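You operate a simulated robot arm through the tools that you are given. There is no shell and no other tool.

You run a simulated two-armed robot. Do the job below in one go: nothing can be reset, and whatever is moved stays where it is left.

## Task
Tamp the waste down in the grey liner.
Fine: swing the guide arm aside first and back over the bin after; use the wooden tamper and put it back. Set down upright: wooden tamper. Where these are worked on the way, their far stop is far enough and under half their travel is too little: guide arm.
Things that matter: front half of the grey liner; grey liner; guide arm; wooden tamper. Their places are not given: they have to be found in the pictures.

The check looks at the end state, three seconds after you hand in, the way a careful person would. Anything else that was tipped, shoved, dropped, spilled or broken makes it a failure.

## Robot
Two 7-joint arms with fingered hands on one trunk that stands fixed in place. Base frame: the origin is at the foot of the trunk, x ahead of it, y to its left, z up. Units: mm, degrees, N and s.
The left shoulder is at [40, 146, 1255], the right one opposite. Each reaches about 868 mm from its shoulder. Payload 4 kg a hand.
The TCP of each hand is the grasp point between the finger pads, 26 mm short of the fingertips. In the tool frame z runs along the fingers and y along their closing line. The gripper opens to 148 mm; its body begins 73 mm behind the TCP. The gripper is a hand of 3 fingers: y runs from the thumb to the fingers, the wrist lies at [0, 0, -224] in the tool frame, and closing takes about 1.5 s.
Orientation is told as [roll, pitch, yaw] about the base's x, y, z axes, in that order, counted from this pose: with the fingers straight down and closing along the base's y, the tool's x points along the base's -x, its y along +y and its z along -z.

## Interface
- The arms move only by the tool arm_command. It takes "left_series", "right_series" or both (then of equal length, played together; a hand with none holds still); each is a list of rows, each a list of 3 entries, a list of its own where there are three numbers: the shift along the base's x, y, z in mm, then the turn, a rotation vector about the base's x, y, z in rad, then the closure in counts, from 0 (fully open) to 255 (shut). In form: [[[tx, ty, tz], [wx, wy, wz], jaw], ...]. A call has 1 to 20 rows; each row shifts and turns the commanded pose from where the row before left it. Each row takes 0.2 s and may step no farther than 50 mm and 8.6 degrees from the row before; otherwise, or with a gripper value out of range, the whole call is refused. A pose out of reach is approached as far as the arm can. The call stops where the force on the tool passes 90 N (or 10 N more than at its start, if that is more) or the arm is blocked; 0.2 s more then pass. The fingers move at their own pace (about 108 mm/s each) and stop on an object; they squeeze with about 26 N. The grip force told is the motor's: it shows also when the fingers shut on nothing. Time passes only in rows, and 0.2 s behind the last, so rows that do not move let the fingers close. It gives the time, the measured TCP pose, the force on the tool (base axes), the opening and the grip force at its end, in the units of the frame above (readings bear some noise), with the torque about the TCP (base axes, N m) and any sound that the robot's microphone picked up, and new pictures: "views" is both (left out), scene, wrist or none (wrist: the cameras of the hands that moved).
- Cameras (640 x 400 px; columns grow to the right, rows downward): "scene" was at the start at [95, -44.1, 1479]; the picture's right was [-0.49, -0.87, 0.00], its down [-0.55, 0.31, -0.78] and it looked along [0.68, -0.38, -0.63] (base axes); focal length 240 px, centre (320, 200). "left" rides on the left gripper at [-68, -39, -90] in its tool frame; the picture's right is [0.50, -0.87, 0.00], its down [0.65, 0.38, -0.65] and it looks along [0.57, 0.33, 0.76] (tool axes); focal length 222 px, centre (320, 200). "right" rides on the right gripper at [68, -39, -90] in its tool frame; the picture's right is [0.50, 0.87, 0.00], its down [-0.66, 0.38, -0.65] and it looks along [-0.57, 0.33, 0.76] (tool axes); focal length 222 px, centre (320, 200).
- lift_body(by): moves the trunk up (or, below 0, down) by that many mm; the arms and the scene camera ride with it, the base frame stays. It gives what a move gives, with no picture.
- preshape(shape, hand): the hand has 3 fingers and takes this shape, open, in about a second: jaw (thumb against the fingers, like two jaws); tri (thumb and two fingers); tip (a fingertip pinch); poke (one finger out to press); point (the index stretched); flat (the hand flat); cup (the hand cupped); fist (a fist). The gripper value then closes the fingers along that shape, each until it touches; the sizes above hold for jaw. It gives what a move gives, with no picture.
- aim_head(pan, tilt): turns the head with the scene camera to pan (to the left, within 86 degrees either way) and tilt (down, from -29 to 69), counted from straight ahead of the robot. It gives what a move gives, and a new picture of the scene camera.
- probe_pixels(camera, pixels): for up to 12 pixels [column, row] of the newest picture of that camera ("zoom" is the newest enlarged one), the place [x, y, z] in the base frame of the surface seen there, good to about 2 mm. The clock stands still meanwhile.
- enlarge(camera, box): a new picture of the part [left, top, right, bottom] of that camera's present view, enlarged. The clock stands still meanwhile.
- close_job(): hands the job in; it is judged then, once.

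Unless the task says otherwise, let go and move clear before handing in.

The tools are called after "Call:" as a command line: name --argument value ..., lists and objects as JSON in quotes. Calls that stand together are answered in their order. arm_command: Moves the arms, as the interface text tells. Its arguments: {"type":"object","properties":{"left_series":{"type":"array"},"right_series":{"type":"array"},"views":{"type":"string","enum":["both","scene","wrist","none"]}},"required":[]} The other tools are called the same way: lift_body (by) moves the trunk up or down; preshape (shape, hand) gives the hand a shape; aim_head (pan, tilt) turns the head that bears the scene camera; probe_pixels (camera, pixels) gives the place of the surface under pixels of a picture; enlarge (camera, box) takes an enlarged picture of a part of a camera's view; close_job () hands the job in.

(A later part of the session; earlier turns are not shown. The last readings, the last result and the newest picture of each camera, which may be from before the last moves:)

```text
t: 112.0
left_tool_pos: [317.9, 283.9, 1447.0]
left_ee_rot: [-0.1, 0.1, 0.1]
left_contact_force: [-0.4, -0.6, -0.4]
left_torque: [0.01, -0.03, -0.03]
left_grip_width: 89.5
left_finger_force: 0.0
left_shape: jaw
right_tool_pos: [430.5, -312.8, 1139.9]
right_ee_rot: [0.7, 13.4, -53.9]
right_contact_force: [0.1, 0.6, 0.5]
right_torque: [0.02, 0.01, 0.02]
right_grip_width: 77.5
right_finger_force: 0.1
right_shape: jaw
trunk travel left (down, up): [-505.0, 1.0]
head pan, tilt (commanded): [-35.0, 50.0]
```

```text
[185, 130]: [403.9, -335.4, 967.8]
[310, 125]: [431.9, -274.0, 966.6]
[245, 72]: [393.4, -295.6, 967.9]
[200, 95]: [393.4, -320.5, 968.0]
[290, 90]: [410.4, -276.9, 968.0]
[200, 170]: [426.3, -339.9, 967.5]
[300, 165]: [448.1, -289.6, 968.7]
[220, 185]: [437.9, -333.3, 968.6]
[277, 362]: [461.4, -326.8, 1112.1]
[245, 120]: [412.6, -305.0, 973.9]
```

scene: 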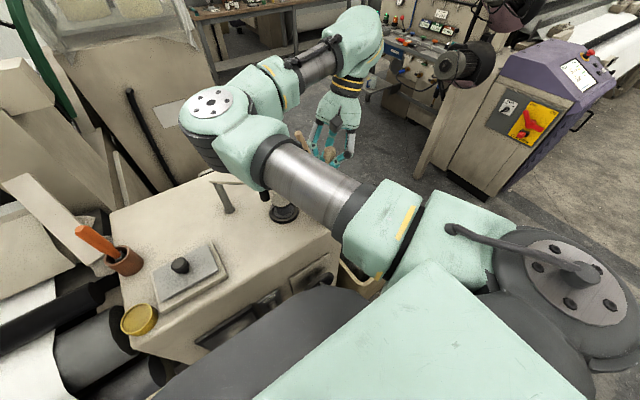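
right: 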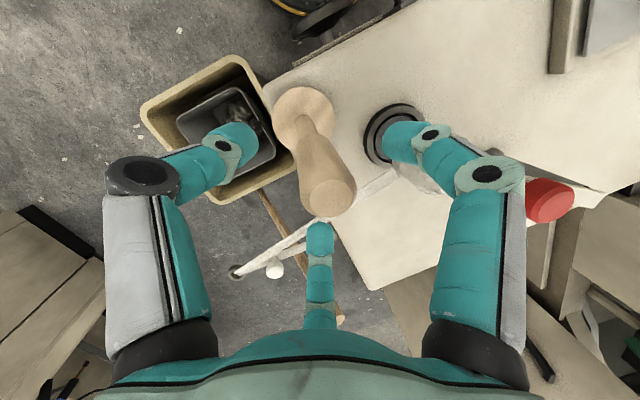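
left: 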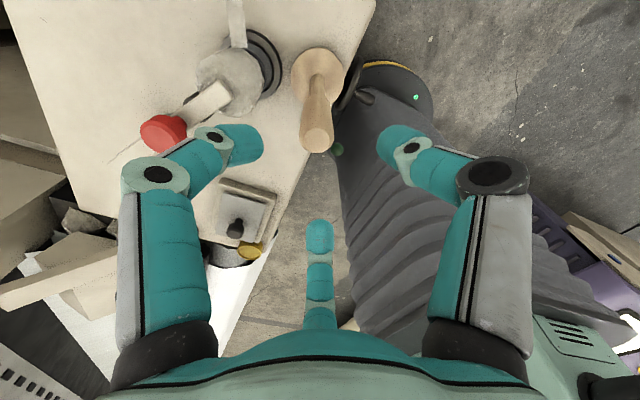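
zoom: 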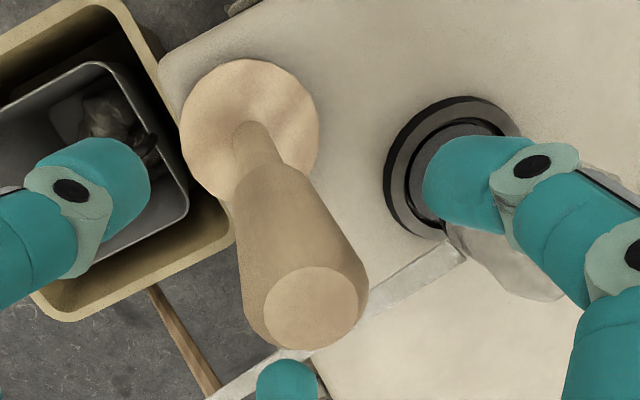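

The tamper stands flat (disc level at z≈968, all edges within 1 mm), centred at (420,-306). I'll withdraw the right hand up along its axis and park it out to the right again.

Call:
arm_command --right_series '[[[4, -6, 25], [0, 0, 0], 120], [[4, -6, 30], [0, 0, 0], 120], [[4, -6, 30], [0, 0, 0], 120], [[2, -10, 30], [0, 0, 0], 120], [[-10, -40, 10], [0, 0, 0], 120], [[-15, -42, 0], [0, 0, 0], 120], [[-18, -42, 0], [0, 0, 0], 120], [[-20, -42, 0], [0, 0, 0], 120], [[-22, -42, 0], [0, 0, 0], 120], [[-22, -42, -10], [0, 0, 0], 120], [[-22, -42, -10], [0, 0, 0], 120], [[-22, -42, -10], [0, 0, 0], 120]]' --views "scene"

```text
t: 114.7
left_tool_pos: [316.8, 281.2, 1448.2]
left_ee_rot: [-0.1, 0.0, 0.1]
left_contact_force: [-0.3, 0.2, 0.5]
left_torque: [0.03, 0.02, -0.02]
left_grip_width: 89.7
left_finger_force: 0.0
left_shape: jaw
right_tool_pos: [292.1, -678.1, 1235.2]
right_ee_rot: [0.9, 13.5, -54.0]
right_contact_force: [-0.8, -0.2, 0.0]
right_torque: [0.01, 0.01, 0.0]
right_grip_width: 77.9
right_finger_force: 0.1
right_shape: jaw
trunk travel left (down, up): [-505.0, 1.0]
head pan, tilt (commanded): [-35.0, 50.0]
```

scene: 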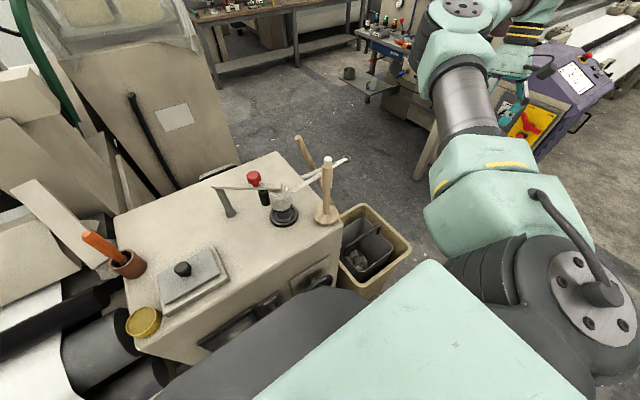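

The tamper stands upright at the machine's right edge (327,190). I'll check the right elbow's place and the tamper before sending in the left hand.

Call:
probe_pixels --camera "scene" --pixels '[[440, 50], [420, 40], [470, 90], [435, 30], [327, 162], [331, 166], [326, 185], [325, 215], [318, 218], [335, 215]]'

Call:
enlarge --camera "scene" --box '[260, 130, 400, 250]'

```text
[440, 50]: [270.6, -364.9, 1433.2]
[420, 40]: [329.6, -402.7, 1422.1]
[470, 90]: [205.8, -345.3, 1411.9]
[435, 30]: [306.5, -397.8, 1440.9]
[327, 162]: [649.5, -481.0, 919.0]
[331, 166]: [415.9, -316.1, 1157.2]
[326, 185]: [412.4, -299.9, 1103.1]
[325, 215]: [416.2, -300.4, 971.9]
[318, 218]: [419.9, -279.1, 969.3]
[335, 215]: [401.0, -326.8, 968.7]
```

```text
3.33 times, centred on (330, 190) of scene
```

zoom: 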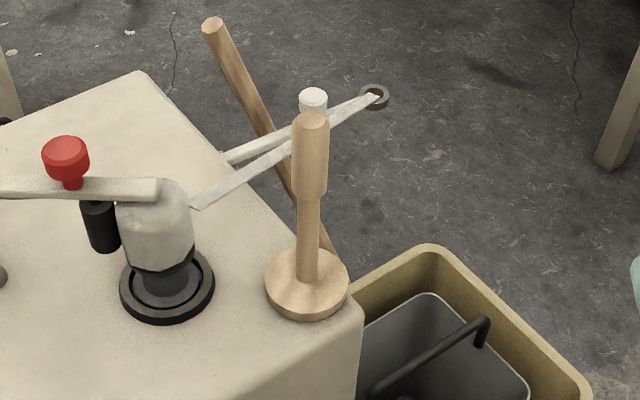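

The tamper's axis is at about (420,-306), and the right elbow is well away. I'll bring the left hand across high, tilting it 22° so the fingers point toward -y.

Call:
arm_command --left_series '[[[8, -42, -12], [-0.096, 0, 0], 100], [[8, -42, -12], [-0.096, 0, 0], 100], [[8, -42, -12], [-0.096, 0, 0], 100], [[8, -42, -12], [-0.096, 0, 0], 100], [[8, -42, -12], [0, 0, 0], 100], [[8, -42, -12], [0, 0, 0], 100], [[8, -42, -12], [0, 0, 0], 100], [[8, -42, -12], [0, 0, 0], 100], [[8, -42, -15], [0, 0, 0], 100]]' --views "both"

```text
t: 116.7
left_tool_pos: [391.5, -98.0, 1335.5]
left_ee_rot: [-22.0, 0.1, 0.1]
left_contact_force: [0.2, 0.2, 0.3]
left_torque: [0.03, 0.01, 0.03]
left_grip_width: 89.5
left_finger_force: 0.0
left_shape: jaw
right_tool_pos: [295.6, -678.1, 1234.5]
right_ee_rot: [0.9, 13.5, -54.1]
right_contact_force: [0.2, -0.7, 0.5]
right_torque: [0.04, 0.01, 0.0]
right_grip_width: 77.9
right_finger_force: 0.1
right_shape: jaw
trunk travel left (down, up): [-505.0, 1.0]
head pan, tilt (commanded): [-35.0, 50.0]
```

scene: 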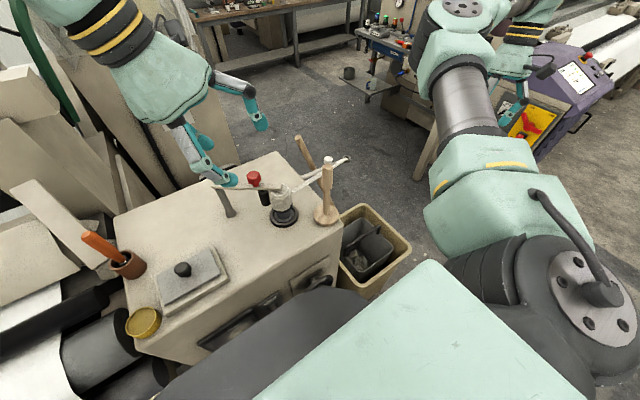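
left: 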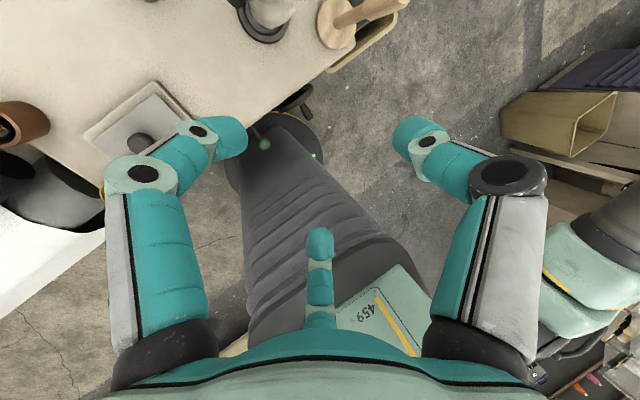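

The left hand is tilted and tracking well. I'll continue to the pre-grasp point above the tamper.

Call:
arm_command --left_series '[[[6, -34, -18], [0, 0, 0], 100], [[6, -34, -18], [0, 0, 0], 100], [[6, -34, -20], [0, 0, 0], 100], [[6, -33, -20], [0, 0, 0], 100], [[5, -32, -22], [0, 0, 0], 100], [[0, 0, 0], [0, 0, 0], 100]]' --views "both"

```text
t: 118.0
left_tool_pos: [419.4, -259.8, 1237.1]
left_ee_rot: [-22.1, 0.1, 0.1]
left_contact_force: [-0.4, -0.2, 0.7]
left_torque: [0.0, 0.04, 0.0]
left_grip_width: 89.6
left_finger_force: 0.2
left_shape: jaw
right_tool_pos: [294.3, -675.0, 1237.8]
right_ee_rot: [0.7, 13.3, -54.1]
right_contact_force: [-0.5, 1.1, -0.2]
right_torque: [0.01, 0.02, -0.01]
right_grip_width: 77.6
right_finger_force: 0.1
right_shape: jaw
trunk travel left (down, up): [-505.0, 1.0]
head pan, tilt (commanded): [-35.0, 50.0]
```

scene: 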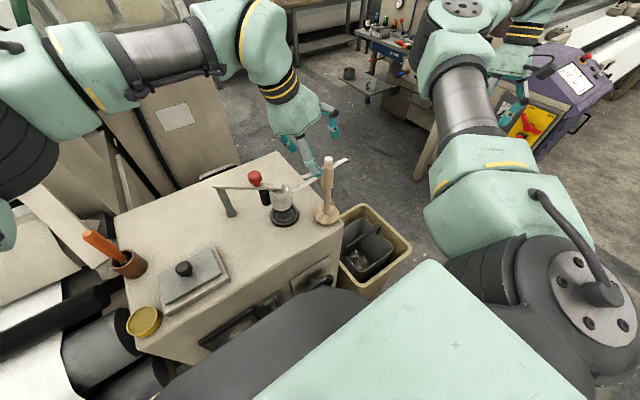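
left: 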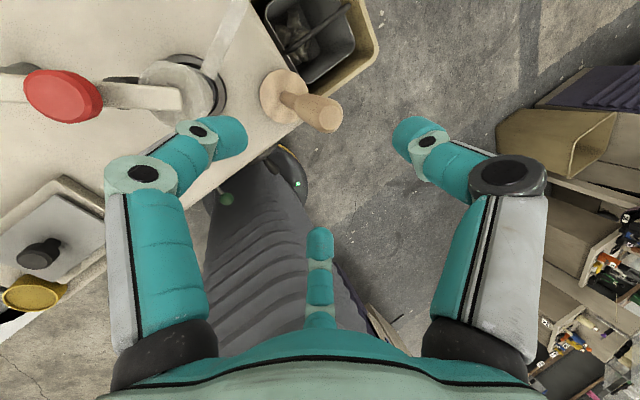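

It reached the pre-grasp point. I'll probe the handle's top at (325,115) for the final alignment.

Call:
enlarge --camera "left" --box '[240, 50, 380, 170]'

Call:
probe_pixels --camera "zoom" --pixels '[[380, 205], [365, 205], [395, 205], [380, 190], [385, 225], [330, 190], [270, 165], [210, 150], [290, 180]]'

```text
3.33 times, centred on (310, 110) of left
```

zoom: 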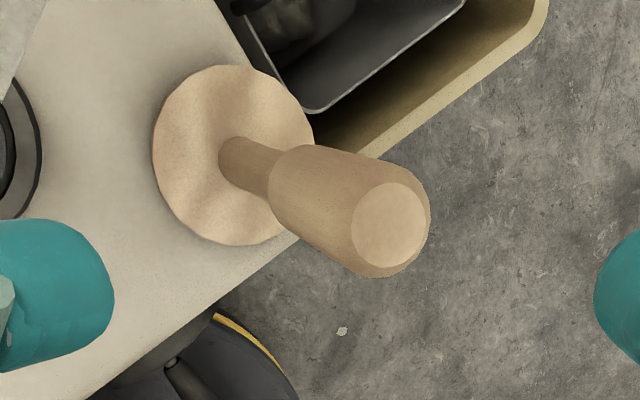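

```text
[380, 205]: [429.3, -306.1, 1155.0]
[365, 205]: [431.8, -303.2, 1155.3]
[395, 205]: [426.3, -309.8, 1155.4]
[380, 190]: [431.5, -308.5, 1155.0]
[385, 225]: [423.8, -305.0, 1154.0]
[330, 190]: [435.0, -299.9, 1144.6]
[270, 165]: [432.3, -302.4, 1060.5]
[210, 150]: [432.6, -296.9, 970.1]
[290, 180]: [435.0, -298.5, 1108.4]
```

The handle's axis is at (423.5,-306). I'll approach along the hand's axis, checking just before the end.

Call:
arm_command --left_series '[[[4, -2, 0], [0, 0, 0], 100], [[0, -8.8, -21.6], [0, 0, 0], 100], [[0, -8.8, -21.6], [0, 0, 0], 100], [[0, -8.8, -21.6], [0, 0, 0], 100], [[0, -8.8, -21.6], [0, 0, 0], 100]]' --views "both"

```text
t: 119.2
left_tool_pos: [422.5, -298.0, 1151.5]
left_ee_rot: [-22.0, 0.0, 0.0]
left_contact_force: [-0.1, -0.5, 0.5]
left_torque: [0.0, -0.01, 0.0]
left_grip_width: 89.5
left_finger_force: 0.1
left_shape: jaw
right_tool_pos: [295.3, -676.8, 1235.4]
right_ee_rot: [0.8, 13.5, -54.1]
right_contact_force: [-0.6, -0.4, 0.2]
right_torque: [-0.01, 0.01, 0.01]
right_grip_width: 78.2
right_finger_force: 0.1
right_shape: jaw
trunk travel left (down, up): [-505.0, 1.0]
head pan, tilt (commanded): [-35.0, 50.0]
```

scene: 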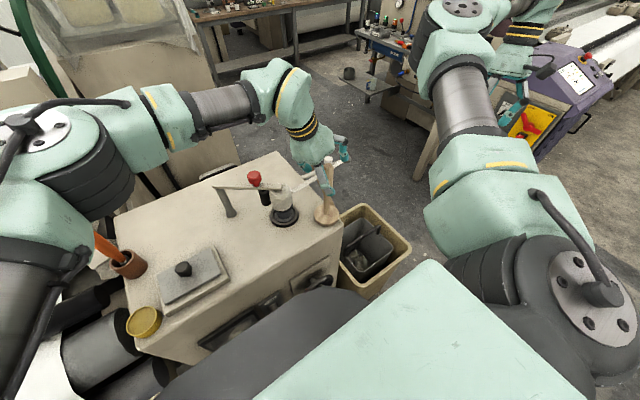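
left: 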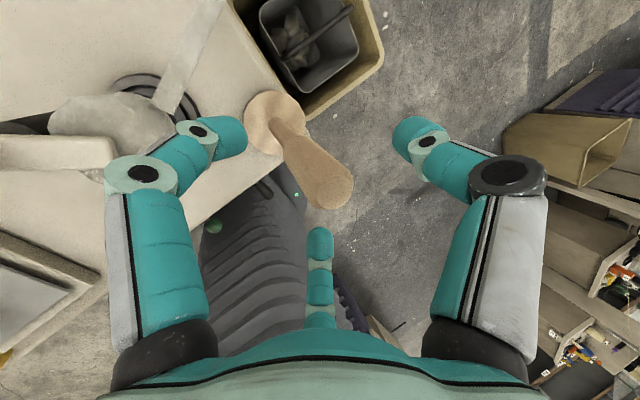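

All clear of contact. I'll make the final step and close the left hand.

Call:
arm_command --left_series '[[[1, -8, -21], [0, 0, 0], 100], [[0, 0, 0], [0, 0, 0], 160], [[0, 0, 0], [0, 0, 0], 235], [[0, 0, 0], [0, 0, 0], 235], [[0, 0, 0], [0, 0, 0], 235], [[0, 0, 0], [0, 0, 0], 235]]' --views "wrist"

```text
t: 120.7
left_tool_pos: [425.6, -305.6, 1132.8]
left_ee_rot: [-22.1, 0.1, 0.0]
left_contact_force: [-0.5, 1.2, -0.1]
left_torque: [0.06, 0.0, 0.0]
left_grip_width: 17.4
left_finger_force: 25.6
left_shape: jaw
right_tool_pos: [293.4, -675.7, 1236.2]
right_ee_rot: [0.8, 13.4, -54.1]
right_contact_force: [0.0, -0.4, -1.0]
right_torque: [0.01, 0.03, 0.0]
right_grip_width: 77.8
right_finger_force: 0.1
right_shape: jaw
trunk travel left (down, up): [-505.0, 1.0]
head pan, tilt (commanded): [-35.0, 50.0]
```

left: 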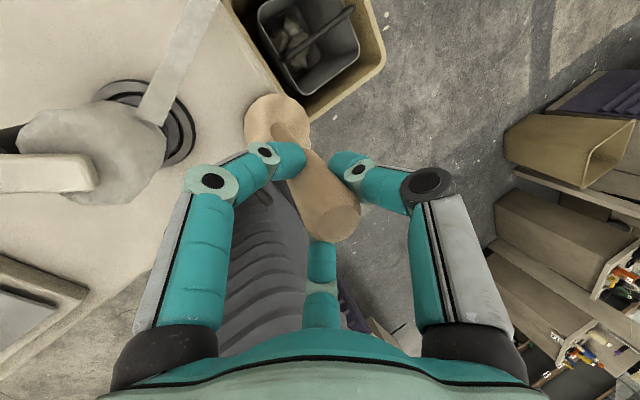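

The left hand holds it. I'll lift it 42 mm and check the tilt.

Call:
arm_command --left_series '[[[0, 0, 12], [0, 0, 0], 240], [[0, 0, 15], [0, 0, 0], 240], [[0, 0, 15], [0, 0, 0], 240], [[0, 0, 0], [0, 0, 0], 240]]' --views "both"

Call:
enlarge --camera "left" --box '[210, 50, 400, 250]'

Call:
probe_pixels --camera "zoom" --pixels '[[150, 110], [200, 95], [130, 150], [180, 90], [220, 130], [120, 120], [165, 165], [330, 310], [345, 320], [315, 320], [200, 150], [140, 80]]'

```text
t: 121.7
left_tool_pos: [425.0, -303.3, 1171.8]
left_ee_rot: [-22.1, 0.1, 0.1]
left_contact_force: [0.0, -0.7, -1.9]
left_torque: [0.04, 0.02, -0.01]
left_grip_width: 17.6
left_finger_force: 26.1
left_shape: jaw
right_tool_pos: [294.5, -676.3, 1234.4]
right_ee_rot: [0.8, 13.4, -54.0]
right_contact_force: [0.1, -1.3, 0.1]
right_torque: [0.03, 0.01, -0.01]
right_grip_width: 78.0
right_finger_force: 0.0
right_shape: jaw
trunk travel left (down, up): [-505.0, 1.0]
head pan, tilt (commanded): [-35.0, 50.0]
```

scene: 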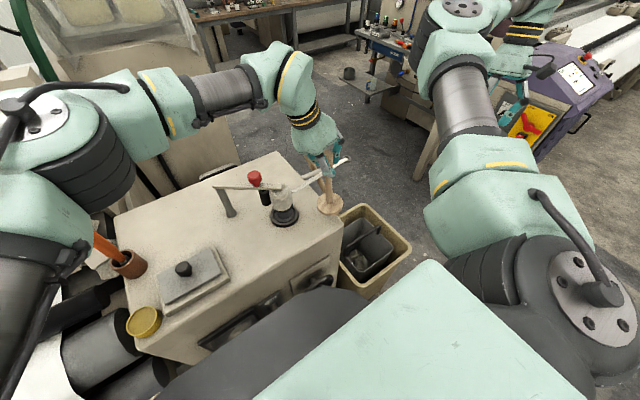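
left: 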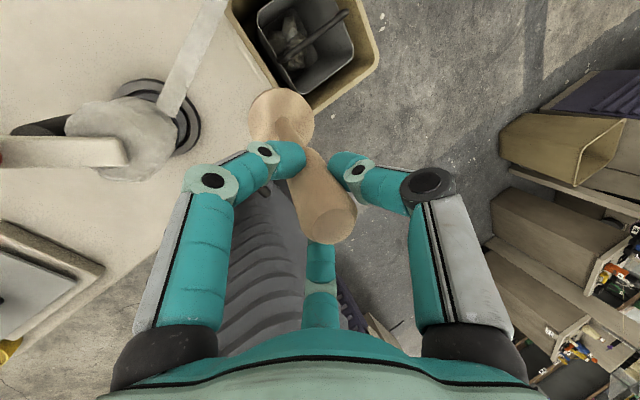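

```text
2.00 times, centred on (305, 150) of left
```

zoom: 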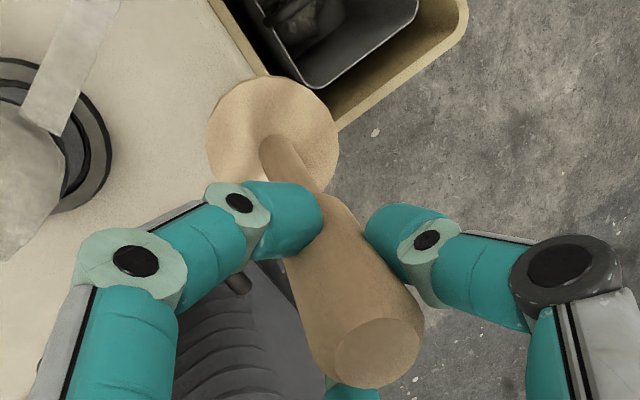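

```text
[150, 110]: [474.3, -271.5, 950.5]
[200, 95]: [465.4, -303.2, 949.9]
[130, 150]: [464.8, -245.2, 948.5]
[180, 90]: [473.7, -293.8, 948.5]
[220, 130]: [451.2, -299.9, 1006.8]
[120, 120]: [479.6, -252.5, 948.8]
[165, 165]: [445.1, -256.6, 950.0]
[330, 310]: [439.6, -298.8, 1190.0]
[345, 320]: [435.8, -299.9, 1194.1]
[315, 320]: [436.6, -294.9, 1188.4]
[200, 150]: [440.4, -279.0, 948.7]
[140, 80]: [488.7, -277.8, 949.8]
```

Lifted. I'll probe the disc's rim to measure its tilt and centre.

Call:
probe_pixels --camera "zoom" --pixels '[[213, 140], [333, 130], [270, 82], [225, 105], [315, 98], [225, 175], [320, 170], [250, 95], [240, 150], [300, 110], [375, 350], [390, 340]]'

```text
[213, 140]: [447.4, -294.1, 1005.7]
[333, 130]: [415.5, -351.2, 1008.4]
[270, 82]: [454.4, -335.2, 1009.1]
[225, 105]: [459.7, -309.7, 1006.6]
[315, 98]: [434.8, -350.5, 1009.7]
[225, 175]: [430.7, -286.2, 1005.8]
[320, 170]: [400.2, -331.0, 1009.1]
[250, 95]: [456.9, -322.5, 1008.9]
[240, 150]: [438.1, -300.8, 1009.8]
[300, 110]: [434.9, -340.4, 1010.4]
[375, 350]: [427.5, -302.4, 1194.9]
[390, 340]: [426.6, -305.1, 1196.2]
```

The tamper leans about 4–5° (top toward +y). I'll trim that with a +0.075 rad turn about x while carrying it around the front of the post back toward its original place.

Call:
arm_command --left_series '[[[-12, 6, 3], [0.0375, 0, 0], 240], [[-12, 8, 3], [0.0375, 0, 0], 240], [[-6, 38, 0], [0, 0, 0], 240], [[0, 40, 0], [0, 0, 0], 240], [[0, 40, 0], [0, 0, 0], 240], [[8, 38, 0], [0, 0, 0], 240], [[10, 30, 0], [0, 0, 0], 240], [[8, 16, 0], [0, 0, 0], 240], [[0, 0, 0], [0, 0, 0], 240]]' --views "both"

Call:
enlarge --camera "left" --box '[210, 50, 400, 250]'

Call:
probe_pixels --camera "zoom" --pixels '[[213, 140], [333, 130], [270, 82], [225, 105], [315, 98], [225, 175], [320, 170], [250, 95], [375, 350], [390, 340]]'

```text
t: 123.7
left_tool_pos: [421.4, -90.4, 1179.8]
left_ee_rot: [-17.7, 0.1, 0.2]
left_contact_force: [0.1, 0.2, -2.5]
left_torque: [0.01, -0.03, 0.01]
left_grip_width: 17.7
left_finger_force: 26.1
left_shape: jaw
right_tool_pos: [293.9, -677.0, 1235.1]
right_ee_rot: [0.8, 13.3, -54.1]
right_contact_force: [0.2, 0.0, 0.1]
right_torque: [0.01, -0.02, 0.03]
right_grip_width: 77.7
right_finger_force: 0.1
right_shape: jaw
trunk travel left (down, up): [-505.0, 1.0]
head pan, tilt (commanded): [-35.0, 50.0]
```

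scene: 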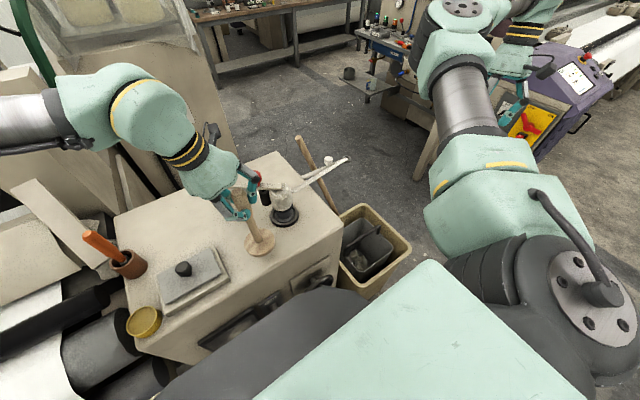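
left: 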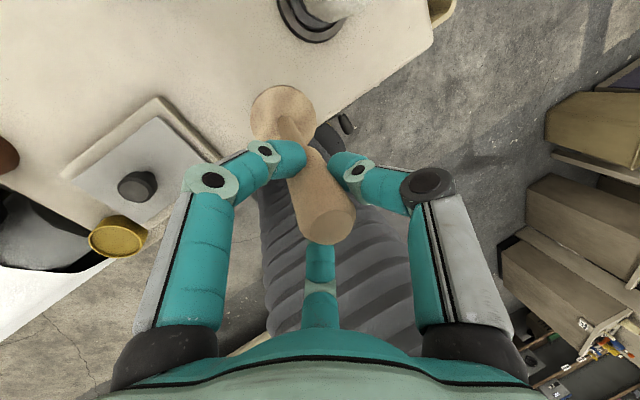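

```text
2.00 times, centred on (305, 150) of left
```

zoom: 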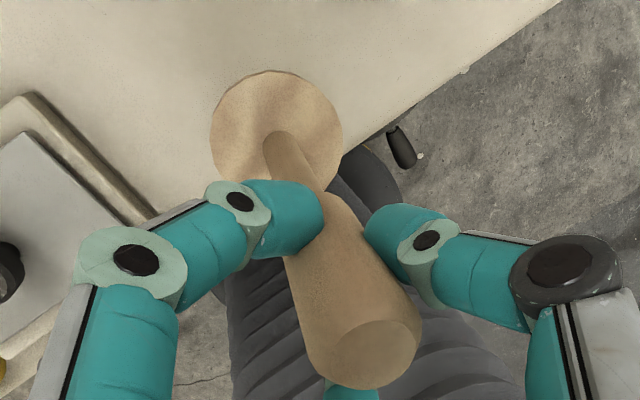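

```text
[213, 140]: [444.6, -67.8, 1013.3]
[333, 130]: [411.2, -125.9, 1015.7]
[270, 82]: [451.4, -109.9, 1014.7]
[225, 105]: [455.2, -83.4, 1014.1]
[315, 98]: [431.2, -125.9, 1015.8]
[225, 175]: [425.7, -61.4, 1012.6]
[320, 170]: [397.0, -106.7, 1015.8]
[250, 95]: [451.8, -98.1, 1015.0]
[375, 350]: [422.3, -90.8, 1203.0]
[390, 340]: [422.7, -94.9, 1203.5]
```

The disc is at (426,-93), tilted about 3°. A further +0.04 rad trims the tilt and shifts it to y≈-86. I'll apply that with -3 mm in x and lower 36 mm.

Call:
arm_command --left_series '[[[-3, 0, 0], [0.04, 0, 0], 240], [[0, 0, -12], [0, 0, 0], 240], [[0, 0, -12], [0, 0, 0], 240], [[0, 0, -12], [0, 0, 0], 240], [[0, 0, 0], [0, 0, 0], 240]]' --views "wrist"

Call:
enlarge --camera "left" --box '[210, 50, 400, 250]'

Call:
probe_pixels --camera "zoom" --pixels '[[213, 140], [333, 130], [270, 82], [225, 105], [315, 98], [225, 175], [320, 170], [250, 95], [375, 350], [390, 340]]'

```text
t: 124.8
left_tool_pos: [418.0, -90.5, 1142.4]
left_ee_rot: [-15.5, 0.2, 0.1]
left_contact_force: [0.3, 0.3, -2.2]
left_torque: [0.01, -0.02, 0.0]
left_grip_width: 17.7
left_finger_force: 25.8
left_shape: jaw
right_tool_pos: [294.5, -675.9, 1236.0]
right_ee_rot: [0.8, 13.4, -54.1]
right_contact_force: [0.0, -0.2, -0.3]
right_torque: [0.04, 0.03, -0.02]
right_grip_width: 77.8
right_finger_force: 0.0
right_shape: jaw
trunk travel left (down, up): [-505.0, 1.0]
head pan, tilt (commanded): [-35.0, 50.0]
```

left: 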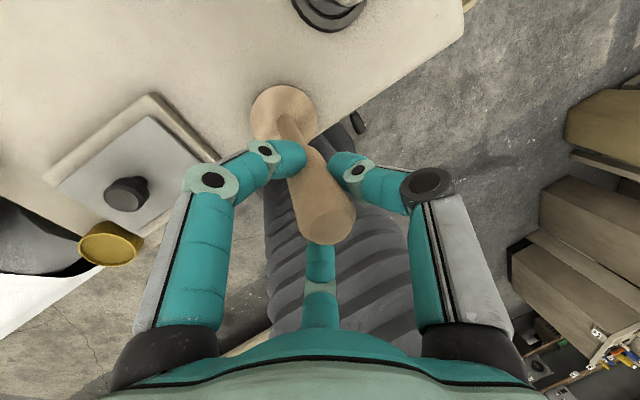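

```text
2.00 times, centred on (305, 150) of left
```

zoom: 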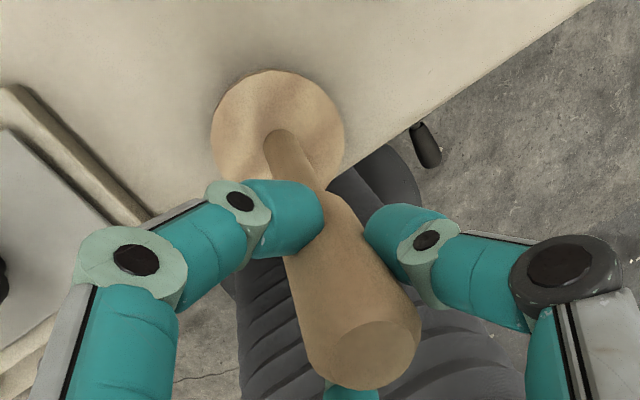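

```text
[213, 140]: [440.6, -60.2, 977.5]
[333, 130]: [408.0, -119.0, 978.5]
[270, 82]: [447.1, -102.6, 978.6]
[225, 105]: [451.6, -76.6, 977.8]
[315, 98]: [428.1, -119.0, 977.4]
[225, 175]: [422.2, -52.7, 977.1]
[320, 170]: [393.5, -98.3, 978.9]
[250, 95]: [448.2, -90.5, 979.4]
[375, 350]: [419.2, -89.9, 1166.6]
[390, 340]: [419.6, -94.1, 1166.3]
```

The disc is level (z≈977–979) and centred at about (422,-86), its original place. I'll lower the last 7 mm to contact.

Call:
arm_command --left_series '[[[0, 0, -4], [0, 0, 0], 240], [[0, 0, -2], [0, 0, 0], 240], [[0, 0, -1.5], [0, 0, 0], 240], [[0, 0, -1], [0, 0, 0], 240], [[0, 0, 0], [0, 0, 0], 240]]' --views "none"

```text
t: 126.0
left_tool_pos: [416.7, -89.4, 1134.5]
left_ee_rot: [-15.4, 0.1, 0.1]
left_contact_force: [0.5, 0.7, -3.2]
left_torque: [-0.01, 0.02, -0.01]
left_grip_width: 17.3
left_finger_force: 26.0
left_shape: jaw
right_tool_pos: [293.5, -675.3, 1235.5]
right_ee_rot: [0.8, 13.4, -54.1]
right_contact_force: [0.1, -0.1, 0.2]
right_torque: [-0.02, -0.05, -0.02]
right_grip_width: 77.6
right_finger_force: 0.0
right_shape: jaw
trunk travel left (down, up): [-505.0, 1.0]
head pan, tilt (commanded): [-35.0, 50.0]
```

There's no contact yet, so I'll continue in 1 mm steps.

Call:
arm_command --left_series '[[[0, 0, -1], [0, 0, 0], 240], [[0, 0, -1], [0, 0, 0], 240], [[0, 0, -1], [0, 0, 0], 240], [[0, 0, 0], [0, 0, 0], 240]]' --views "none"

```text
t: 127.0
left_tool_pos: [418.0, -91.2, 1132.2]
left_ee_rot: [-15.4, 0.1, 0.0]
left_contact_force: [0.3, -0.9, -1.6]
left_torque: [0.02, 0.03, 0.01]
left_grip_width: 17.6
left_finger_force: 26.6
left_shape: jaw
right_tool_pos: [292.9, -675.9, 1236.6]
right_ee_rot: [0.8, 13.3, -54.0]
right_contact_force: [-0.6, 0.1, 0.4]
right_torque: [0.02, 0.02, -0.01]
right_grip_width: 77.8
right_finger_force: 0.0
right_shape: jaw
trunk travel left (down, up): [-505.0, 1.0]
head pan, tilt (commanded): [-35.0, 50.0]
```

Call:
arm_command --left_series '[[[0, 0, -1], [0, 0, 0], 240], [[0, 0, -1], [0, 0, 0], 240], [[0, 0, 0], [0, 0, 0], 240]]' --views "wrist"

Call:
probe_pixels --camera "left" --pixels '[[256, 120], [316, 115], [285, 91], [265, 102], [305, 100], [262, 137], [310, 135], [270, 95]]'

```text
t: 127.8
left_tool_pos: [417.6, -90.1, 1130.5]
left_ee_rot: [-15.6, -0.1, 0.0]
left_contact_force: [2.0, 1.2, 4.9]
left_torque: [0.0, -0.03, 0.04]
left_grip_width: 17.9
left_finger_force: 25.6
left_shape: jaw
right_tool_pos: [294.1, -676.1, 1238.0]
right_ee_rot: [0.9, 13.4, -54.1]
right_contact_force: [-0.1, 0.0, 0.3]
right_torque: [0.03, 0.02, 0.01]
right_grip_width: 77.5
right_finger_force: 0.0
right_shape: jaw
trunk travel left (down, up): [-505.0, 1.0]
head pan, tilt (commanded): [-35.0, 50.0]
```

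left: 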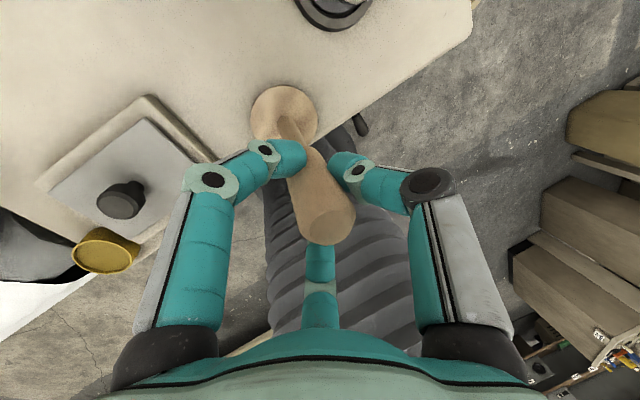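

```text
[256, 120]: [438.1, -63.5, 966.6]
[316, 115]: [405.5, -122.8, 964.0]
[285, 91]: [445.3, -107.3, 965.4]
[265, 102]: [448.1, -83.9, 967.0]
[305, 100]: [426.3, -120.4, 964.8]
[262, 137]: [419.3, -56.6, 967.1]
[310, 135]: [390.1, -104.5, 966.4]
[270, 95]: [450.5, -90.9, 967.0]
```

Contact is made (5 N), with the disc level at about (420,-89). I'll open gently to 120 and look.

Call:
arm_command --left_series '[[[0, 0, 0.5], [0, 0, 0], 220], [[0, 0, 0], [0, 0, 0], 205], [[0, 0, 0], [0, 0, 0], 185], [[0, 0, 0], [0, 0, 0], 150], [[0, 0, 0], [0, 0, 0], 110], [[0, 0, 0], [0, 0, 0], 110]]' --views "wrist"

Call:
probe_pixels --camera "left" --pixels '[[256, 120], [316, 115], [285, 91], [265, 102], [305, 100], [262, 137], [330, 225], [270, 95]]'

```text
t: 129.2
left_tool_pos: [417.0, -91.2, 1131.2]
left_ee_rot: [-15.4, 0.1, 0.1]
left_contact_force: [-0.7, 0.0, -0.3]
left_torque: [-0.03, 0.04, 0.02]
left_grip_width: 83.4
left_finger_force: 0.1
left_shape: jaw
right_tool_pos: [293.7, -675.8, 1236.1]
right_ee_rot: [1.0, 13.4, -54.0]
right_contact_force: [0.5, 0.0, -1.0]
right_torque: [0.02, 0.0, 0.03]
right_grip_width: 77.8
right_finger_force: 0.0
right_shape: jaw
trunk travel left (down, up): [-505.0, 1.0]
head pan, tilt (commanded): [-35.0, 50.0]
```

left: 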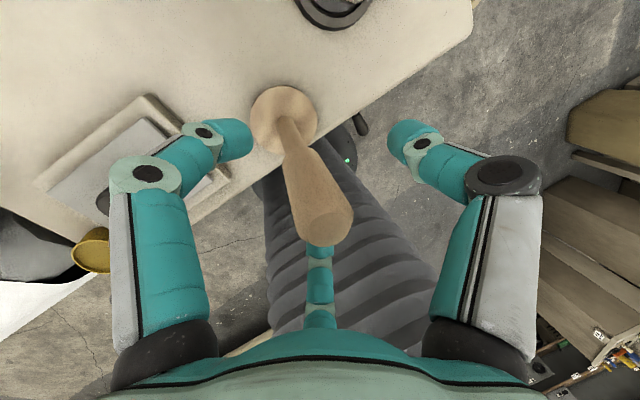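

```text
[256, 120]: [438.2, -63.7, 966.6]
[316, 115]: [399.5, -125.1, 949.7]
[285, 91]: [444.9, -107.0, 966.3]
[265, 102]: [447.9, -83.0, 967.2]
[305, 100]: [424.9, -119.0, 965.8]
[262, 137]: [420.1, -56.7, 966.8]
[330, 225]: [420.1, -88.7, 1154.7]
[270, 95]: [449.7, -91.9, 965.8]
```

The tamper stands free and level at its original place (top at (420,-89,1155)). I'll withdraw the left hand along its axis and park it back at the left.

Call:
arm_command --left_series '[[[0, 5, 18], [0, 0, 0], 110], [[0, 7, 26], [0, 0, 0], 110], [[0, 8, 30], [0, 0, 0], 110], [[0, 8, 30], [0, 0, 0], 110], [[0, 10, 35], [0, 0, 0], 110], [[-8, 40, 15], [0.09, 0, 0], 110], [[-10, 42, 10], [0.09, 0, 0], 110], [[-10, 42, 10], [0.09, 0, 0], 110], [[-12, 42, 10], [0, 0, 0], 110], [[-12, 42, 10], [0, 0, 0], 110], [[-12, 42, 10], [0, 0, 0], 110], [[-12, 42, 10], [0, 0, 0], 110], [[-12, 42, 10], [0, 0, 0], 110]]' --views "scene"

Call:
enlarge --camera "scene" --box '[180, 130, 420, 310]'

```text
t: 132.1
left_tool_pos: [328.4, 282.9, 1352.4]
left_ee_rot: [-0.1, 0.0, -0.1]
left_contact_force: [-0.3, 0.0, 0.1]
left_torque: [-0.03, -0.02, -0.02]
left_grip_width: 83.7
left_finger_force: 0.2
left_shape: jaw
right_tool_pos: [292.9, -674.5, 1237.8]
right_ee_rot: [0.8, 13.1, -54.1]
right_contact_force: [-0.1, 0.0, 0.0]
right_torque: [-0.04, 0.0, -0.03]
right_grip_width: 77.8
right_finger_force: 0.1
right_shape: jaw
trunk travel left (down, up): [-505.0, 1.0]
head pan, tilt (commanded): [-35.0, 50.0]
```

scene: 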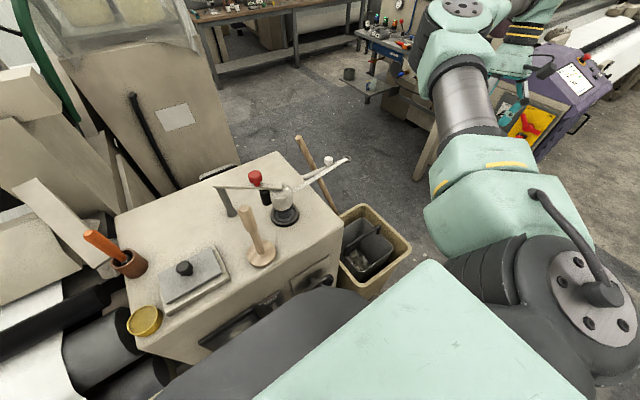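

```text
2.22 times, centred on (300, 220) of scene
```

zoom: 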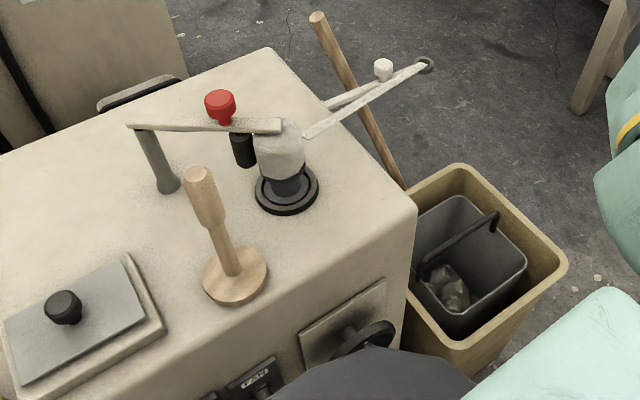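

The tamper is back in its place and upright. Next comes the guide arm: I'll lower the trunk 120 mm to the height used before and bring the right hand round toward the knob with the earlier tilt.

Call:
lift_body --by -120

Call:
arm_command --right_series '[[[15, 8, 0], [-0.098, -0.0625, 0], 120], [[15, 8, 0], [-0.098, -0.0625, 0], 120], [[17, 8, -2], [0, 0, 0.134], 120], [[17, 8, -2], [0, 0, 0.134], 120], [[17, 8, -2], [0, 0, 0.134], 120], [[17, 8, -2], [0, 0, 0.134], 120], [[17, 8, -2], [0, 0, 0.134], 120], [[17, 8, -2], [0, 0, 0.134], 120], [[17, 8, -2], [0, 0, 0.134], 120]]' --views "both"

```text
t: 133.6
left_tool_pos: [330.0, 281.0, 1232.3]
left_ee_rot: [0.0, 0.0, 0.1]
left_contact_force: [0.5, 0.3, 0.5]
left_torque: [0.02, -0.02, 0.02]
left_grip_width: 83.6
left_finger_force: 0.0
left_shape: jaw
right_tool_pos: [294.3, -675.3, 1116.8]
right_ee_rot: [0.8, 13.4, -54.1]
right_contact_force: [0.1, 0.2, 0.1]
right_torque: [0.01, -0.01, -0.02]
right_grip_width: 78.0
right_finger_force: 0.1
right_shape: jaw
trunk travel left (down, up): [-385.0, 121.0]
head pan, tilt (commanded): [-35.0, 50.0]
```

```text
t: 135.6
left_tool_pos: [330.9, 282.6, 1233.0]
left_ee_rot: [-0.1, 0.1, 0.2]
left_contact_force: [-0.1, 0.0, 0.1]
left_torque: [0.01, 0.0, 0.04]
left_grip_width: 83.8
left_finger_force: 0.1
left_shape: jaw
right_tool_pos: [443.9, -603.9, 1102.7]
right_ee_rot: [-0.1, 0.2, -0.3]
right_contact_force: [0.0, -0.5, 0.0]
right_torque: [-0.01, 0.01, -0.03]
right_grip_width: 77.9
right_finger_force: 0.0
right_shape: jaw
trunk travel left (down, up): [-385.0, 121.0]
head pan, tilt (commanded): [-35.0, 50.0]
```

scene: 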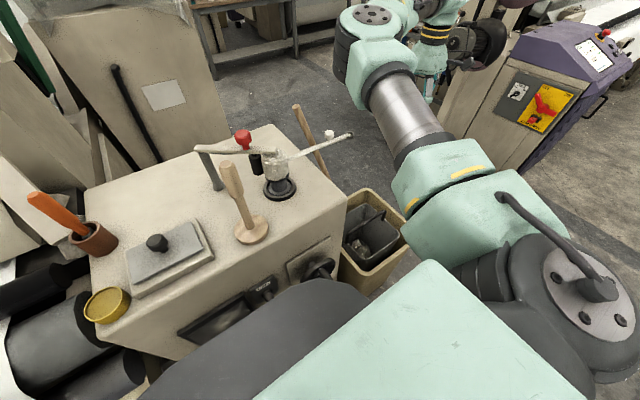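
right: 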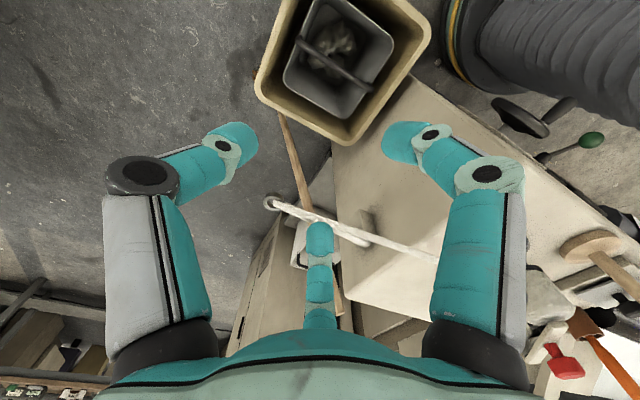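

The hand is vertical with no turn. I'll now tilt it 28° again while moving toward the knob.

Call:
arm_command --right_series '[[[22, 14, -5], [-0.0596, -0.107, 0], 140], [[25, 14, -5], [-0.0596, -0.107, 0], 140], [[28, 14, -5], [-0.0596, -0.107, 0], 140], [[28, 14, -5], [-0.0596, -0.107, 0], 140], [[30, 14, -10], [0, 0, 0], 150], [[30, 14, -15], [0, 0, 0], 160], [[30, 14, -20], [0, 0, 0], 160]]' --views "both"

Call:
probe_pixels --camera "scene" --pixels '[[245, 130], [275, 180], [328, 132], [350, 135]]'

```text
t: 137.2
left_tool_pos: [332.0, 282.1, 1232.0]
left_ee_rot: [0.1, 0.0, 0.1]
left_contact_force: [0.2, 0.3, 0.3]
left_torque: [-0.02, 0.02, 0.01]
left_grip_width: 83.7
left_finger_force: 0.0
left_shape: jaw
right_tool_pos: [637.8, -504.5, 1037.3]
right_ee_rot: [-14.4, -24.4, 2.6]
right_contact_force: [0.7, 0.4, -0.2]
right_torque: [0.03, 0.01, 0.0]
right_grip_width: 55.4
right_finger_force: 0.1
right_shape: jaw
trunk travel left (down, up): [-385.0, 121.0]
head pan, tilt (commanded): [-35.0, 50.0]
```

scene: 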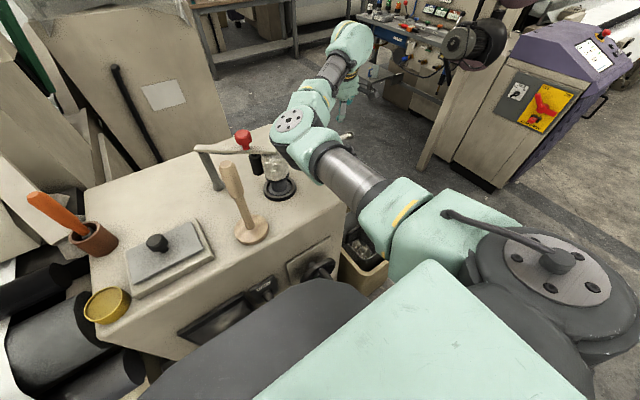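
right: 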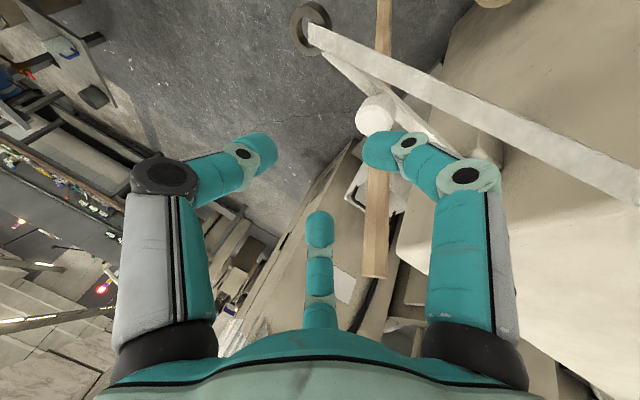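

```text
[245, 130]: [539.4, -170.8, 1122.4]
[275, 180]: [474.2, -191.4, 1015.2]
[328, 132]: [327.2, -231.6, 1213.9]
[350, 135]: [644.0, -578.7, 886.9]
```

The hand is near the knob (375,115). I'll probe the knob's exact place now.

Call:
probe_pixels --camera "right" --pixels '[[375, 115], [363, 118], [388, 112], [375, 103], [378, 130], [310, 28], [345, 70], [420, 130]]'

Call:
enlarge --camera "right" --box '[280, 0, 480, 180]'

```text
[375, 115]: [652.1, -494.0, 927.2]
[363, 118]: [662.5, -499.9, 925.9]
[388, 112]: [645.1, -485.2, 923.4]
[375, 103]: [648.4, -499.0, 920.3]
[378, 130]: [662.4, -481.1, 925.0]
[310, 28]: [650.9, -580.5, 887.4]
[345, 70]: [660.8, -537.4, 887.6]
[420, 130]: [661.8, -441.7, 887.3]
```

```text
2.22 times, centred on (380, 90) of right
```

zoom: 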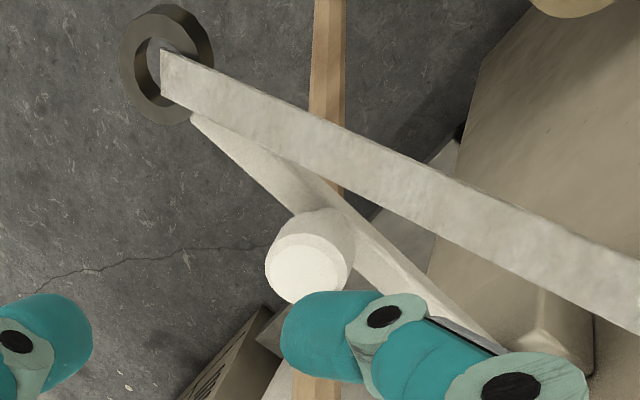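

The knob's centre is at (656,-491). I'll move over it and descend with the half-closed hand as before.

Call:
arm_command --right_series '[[[21, 13, 0], [0, 0, 0], 160], [[0, 0, -28], [0, 0, 0], 160], [[0, 0, -28], [0, 0, 0], 160], [[0, 0, -25], [0, 0, 0], 160]]' --views "wrist"

```text
t: 138.2
left_tool_pos: [331.8, 281.0, 1231.8]
left_ee_rot: [0.0, 0.1, 0.1]
left_contact_force: [-1.2, -0.3, -0.5]
left_torque: [0.01, -0.03, 0.01]
left_grip_width: 83.7
left_finger_force: 0.0
left_shape: jaw
right_tool_pos: [655.6, -491.0, 955.0]
right_ee_rot: [-14.3, -24.3, 2.6]
right_contact_force: [-0.4, 0.1, -0.6]
right_torque: [-0.05, 0.0, -0.01]
right_grip_width: 55.4
right_finger_force: 0.1
right_shape: jaw
trunk travel left (down, up): [-385.0, 121.0]
head pan, tilt (commanded): [-35.0, 50.0]
```

right: 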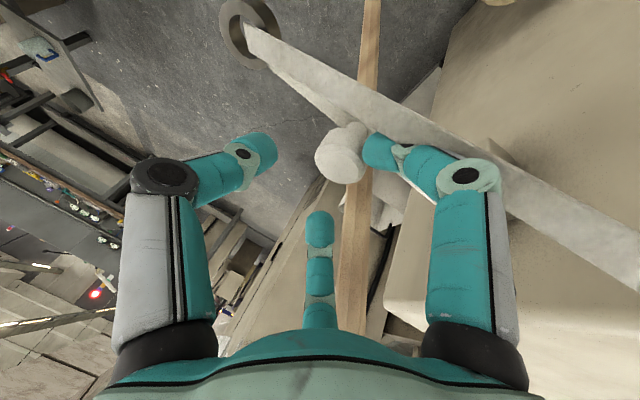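

The view matches the earlier successful approach. I'll go down 34 mm and close on the knob.

Call:
arm_command --right_series '[[[1, 0, -17], [0, 0, 0], 160], [[0, 0, -14], [0, 0, 0], 160], [[0, 0, -3], [0, 0, 0], 160], [[0, 0, 0], [0, 0, 0], 215], [[0, 0, 0], [0, 0, 0], 215], [[0, 0, 0], [0, 0, 0], 215], [[0, 0, 0], [0, 0, 0], 215]]' --views "wrist"

```text
t: 139.8
left_tool_pos: [330.2, 283.0, 1232.9]
left_ee_rot: [0.0, -0.1, 0.1]
left_contact_force: [-0.1, 0.9, -0.5]
left_torque: [0.02, 0.05, 0.03]
left_grip_width: 83.9
left_finger_force: 0.1
left_shape: jaw
right_tool_pos: [658.2, -490.4, 921.4]
right_ee_rot: [-14.3, -24.3, 2.6]
right_contact_force: [0.5, 1.3, 0.2]
right_torque: [0.02, -0.02, 0.03]
right_grip_width: 24.3
right_finger_force: 0.0
right_shape: jaw
trunk travel left (down, up): [-385.0, 121.0]
head pan, tilt (commanded): [-35.0, 50.0]
```

right: 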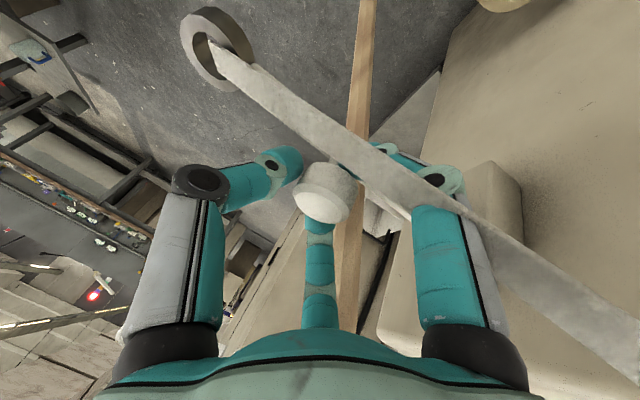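

The fingers cage the knob's neck. I'll tighten and start swinging the guide arm back toward the bin, three steps first.

Call:
arm_command --right_series '[[[0, 0, 0], [0, 0, 0], 230], [[0, 0, 0], [0, 0, 0], 230], [[-15.6, 1.5, 0], [0, 0, 0], 230], [[-15.2, 3.5, 0], [0, 0, 0], 230], [[-14.7, 5.3, 0], [0, 0, 0], 230]]' --views "both"

```text
t: 140.9
left_tool_pos: [331.3, 280.1, 1232.8]
left_ee_rot: [0.0, 0.1, 0.2]
left_contact_force: [-0.4, 0.1, 0.4]
left_torque: [0.01, 0.05, 0.02]
left_grip_width: 83.7
left_finger_force: 0.0
left_shape: jaw
right_tool_pos: [611.8, -483.9, 920.8]
right_ee_rot: [-14.3, -24.1, 2.5]
right_contact_force: [-0.5, -3.9, -6.4]
right_torque: [0.04, 0.33, -0.08]
right_grip_width: 17.3
right_finger_force: 25.8
right_shape: jaw
trunk travel left (down, up): [-385.0, 121.0]
head pan, tilt (commanded): [-35.0, 50.0]
```

scene: 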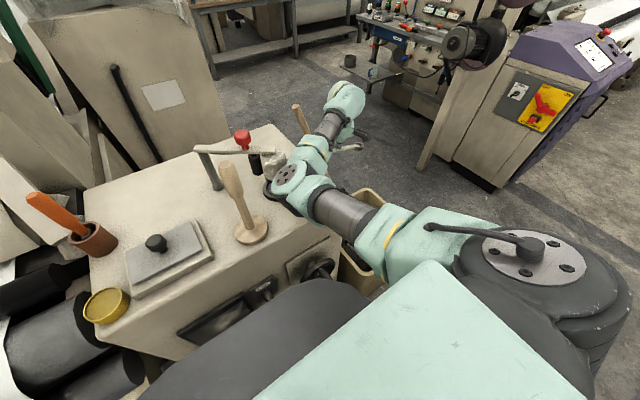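
right: 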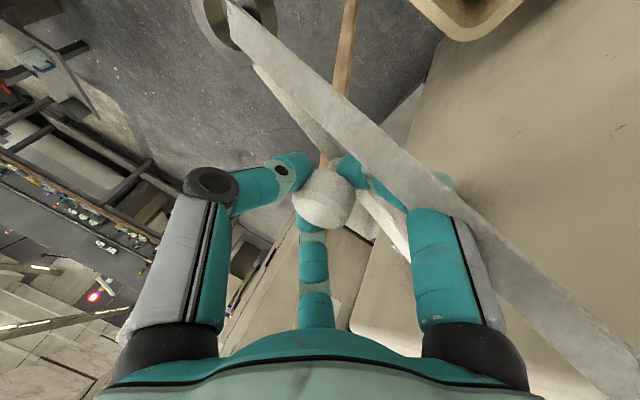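

The guide arm follows with small forces. In the scene the elbow (288,178) now looks close to the post, so I'll measure the clearance before continuing.

Call:
enlarge --camera "scene" --box '[190, 110, 370, 260]'

Call:
probe_pixels --camera "zoom" --pixels '[[350, 235], [320, 265], [300, 280], [310, 235], [345, 270], [380, 290], [290, 165], [275, 200], [265, 240], [300, 195], [420, 150], [330, 300]]'

```text
2.67 times, centred on (280, 185) of scene
```

zoom: 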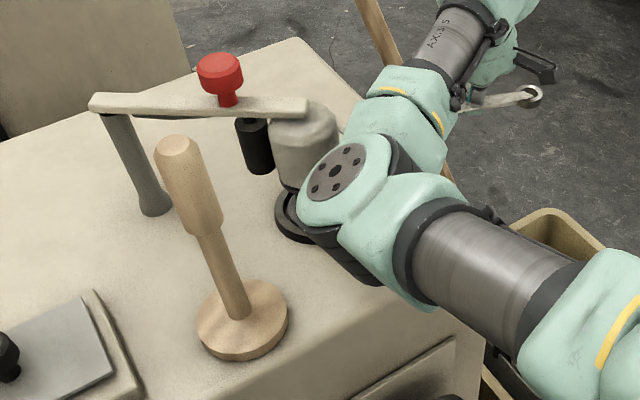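

```text
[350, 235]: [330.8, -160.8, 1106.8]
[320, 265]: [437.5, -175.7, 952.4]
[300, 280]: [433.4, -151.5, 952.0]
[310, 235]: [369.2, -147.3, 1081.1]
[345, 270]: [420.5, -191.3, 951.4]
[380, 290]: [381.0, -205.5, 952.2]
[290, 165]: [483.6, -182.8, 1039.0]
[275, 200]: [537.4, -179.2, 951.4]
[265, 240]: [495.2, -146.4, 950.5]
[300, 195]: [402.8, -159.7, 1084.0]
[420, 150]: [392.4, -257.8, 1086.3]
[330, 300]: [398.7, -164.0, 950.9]
```

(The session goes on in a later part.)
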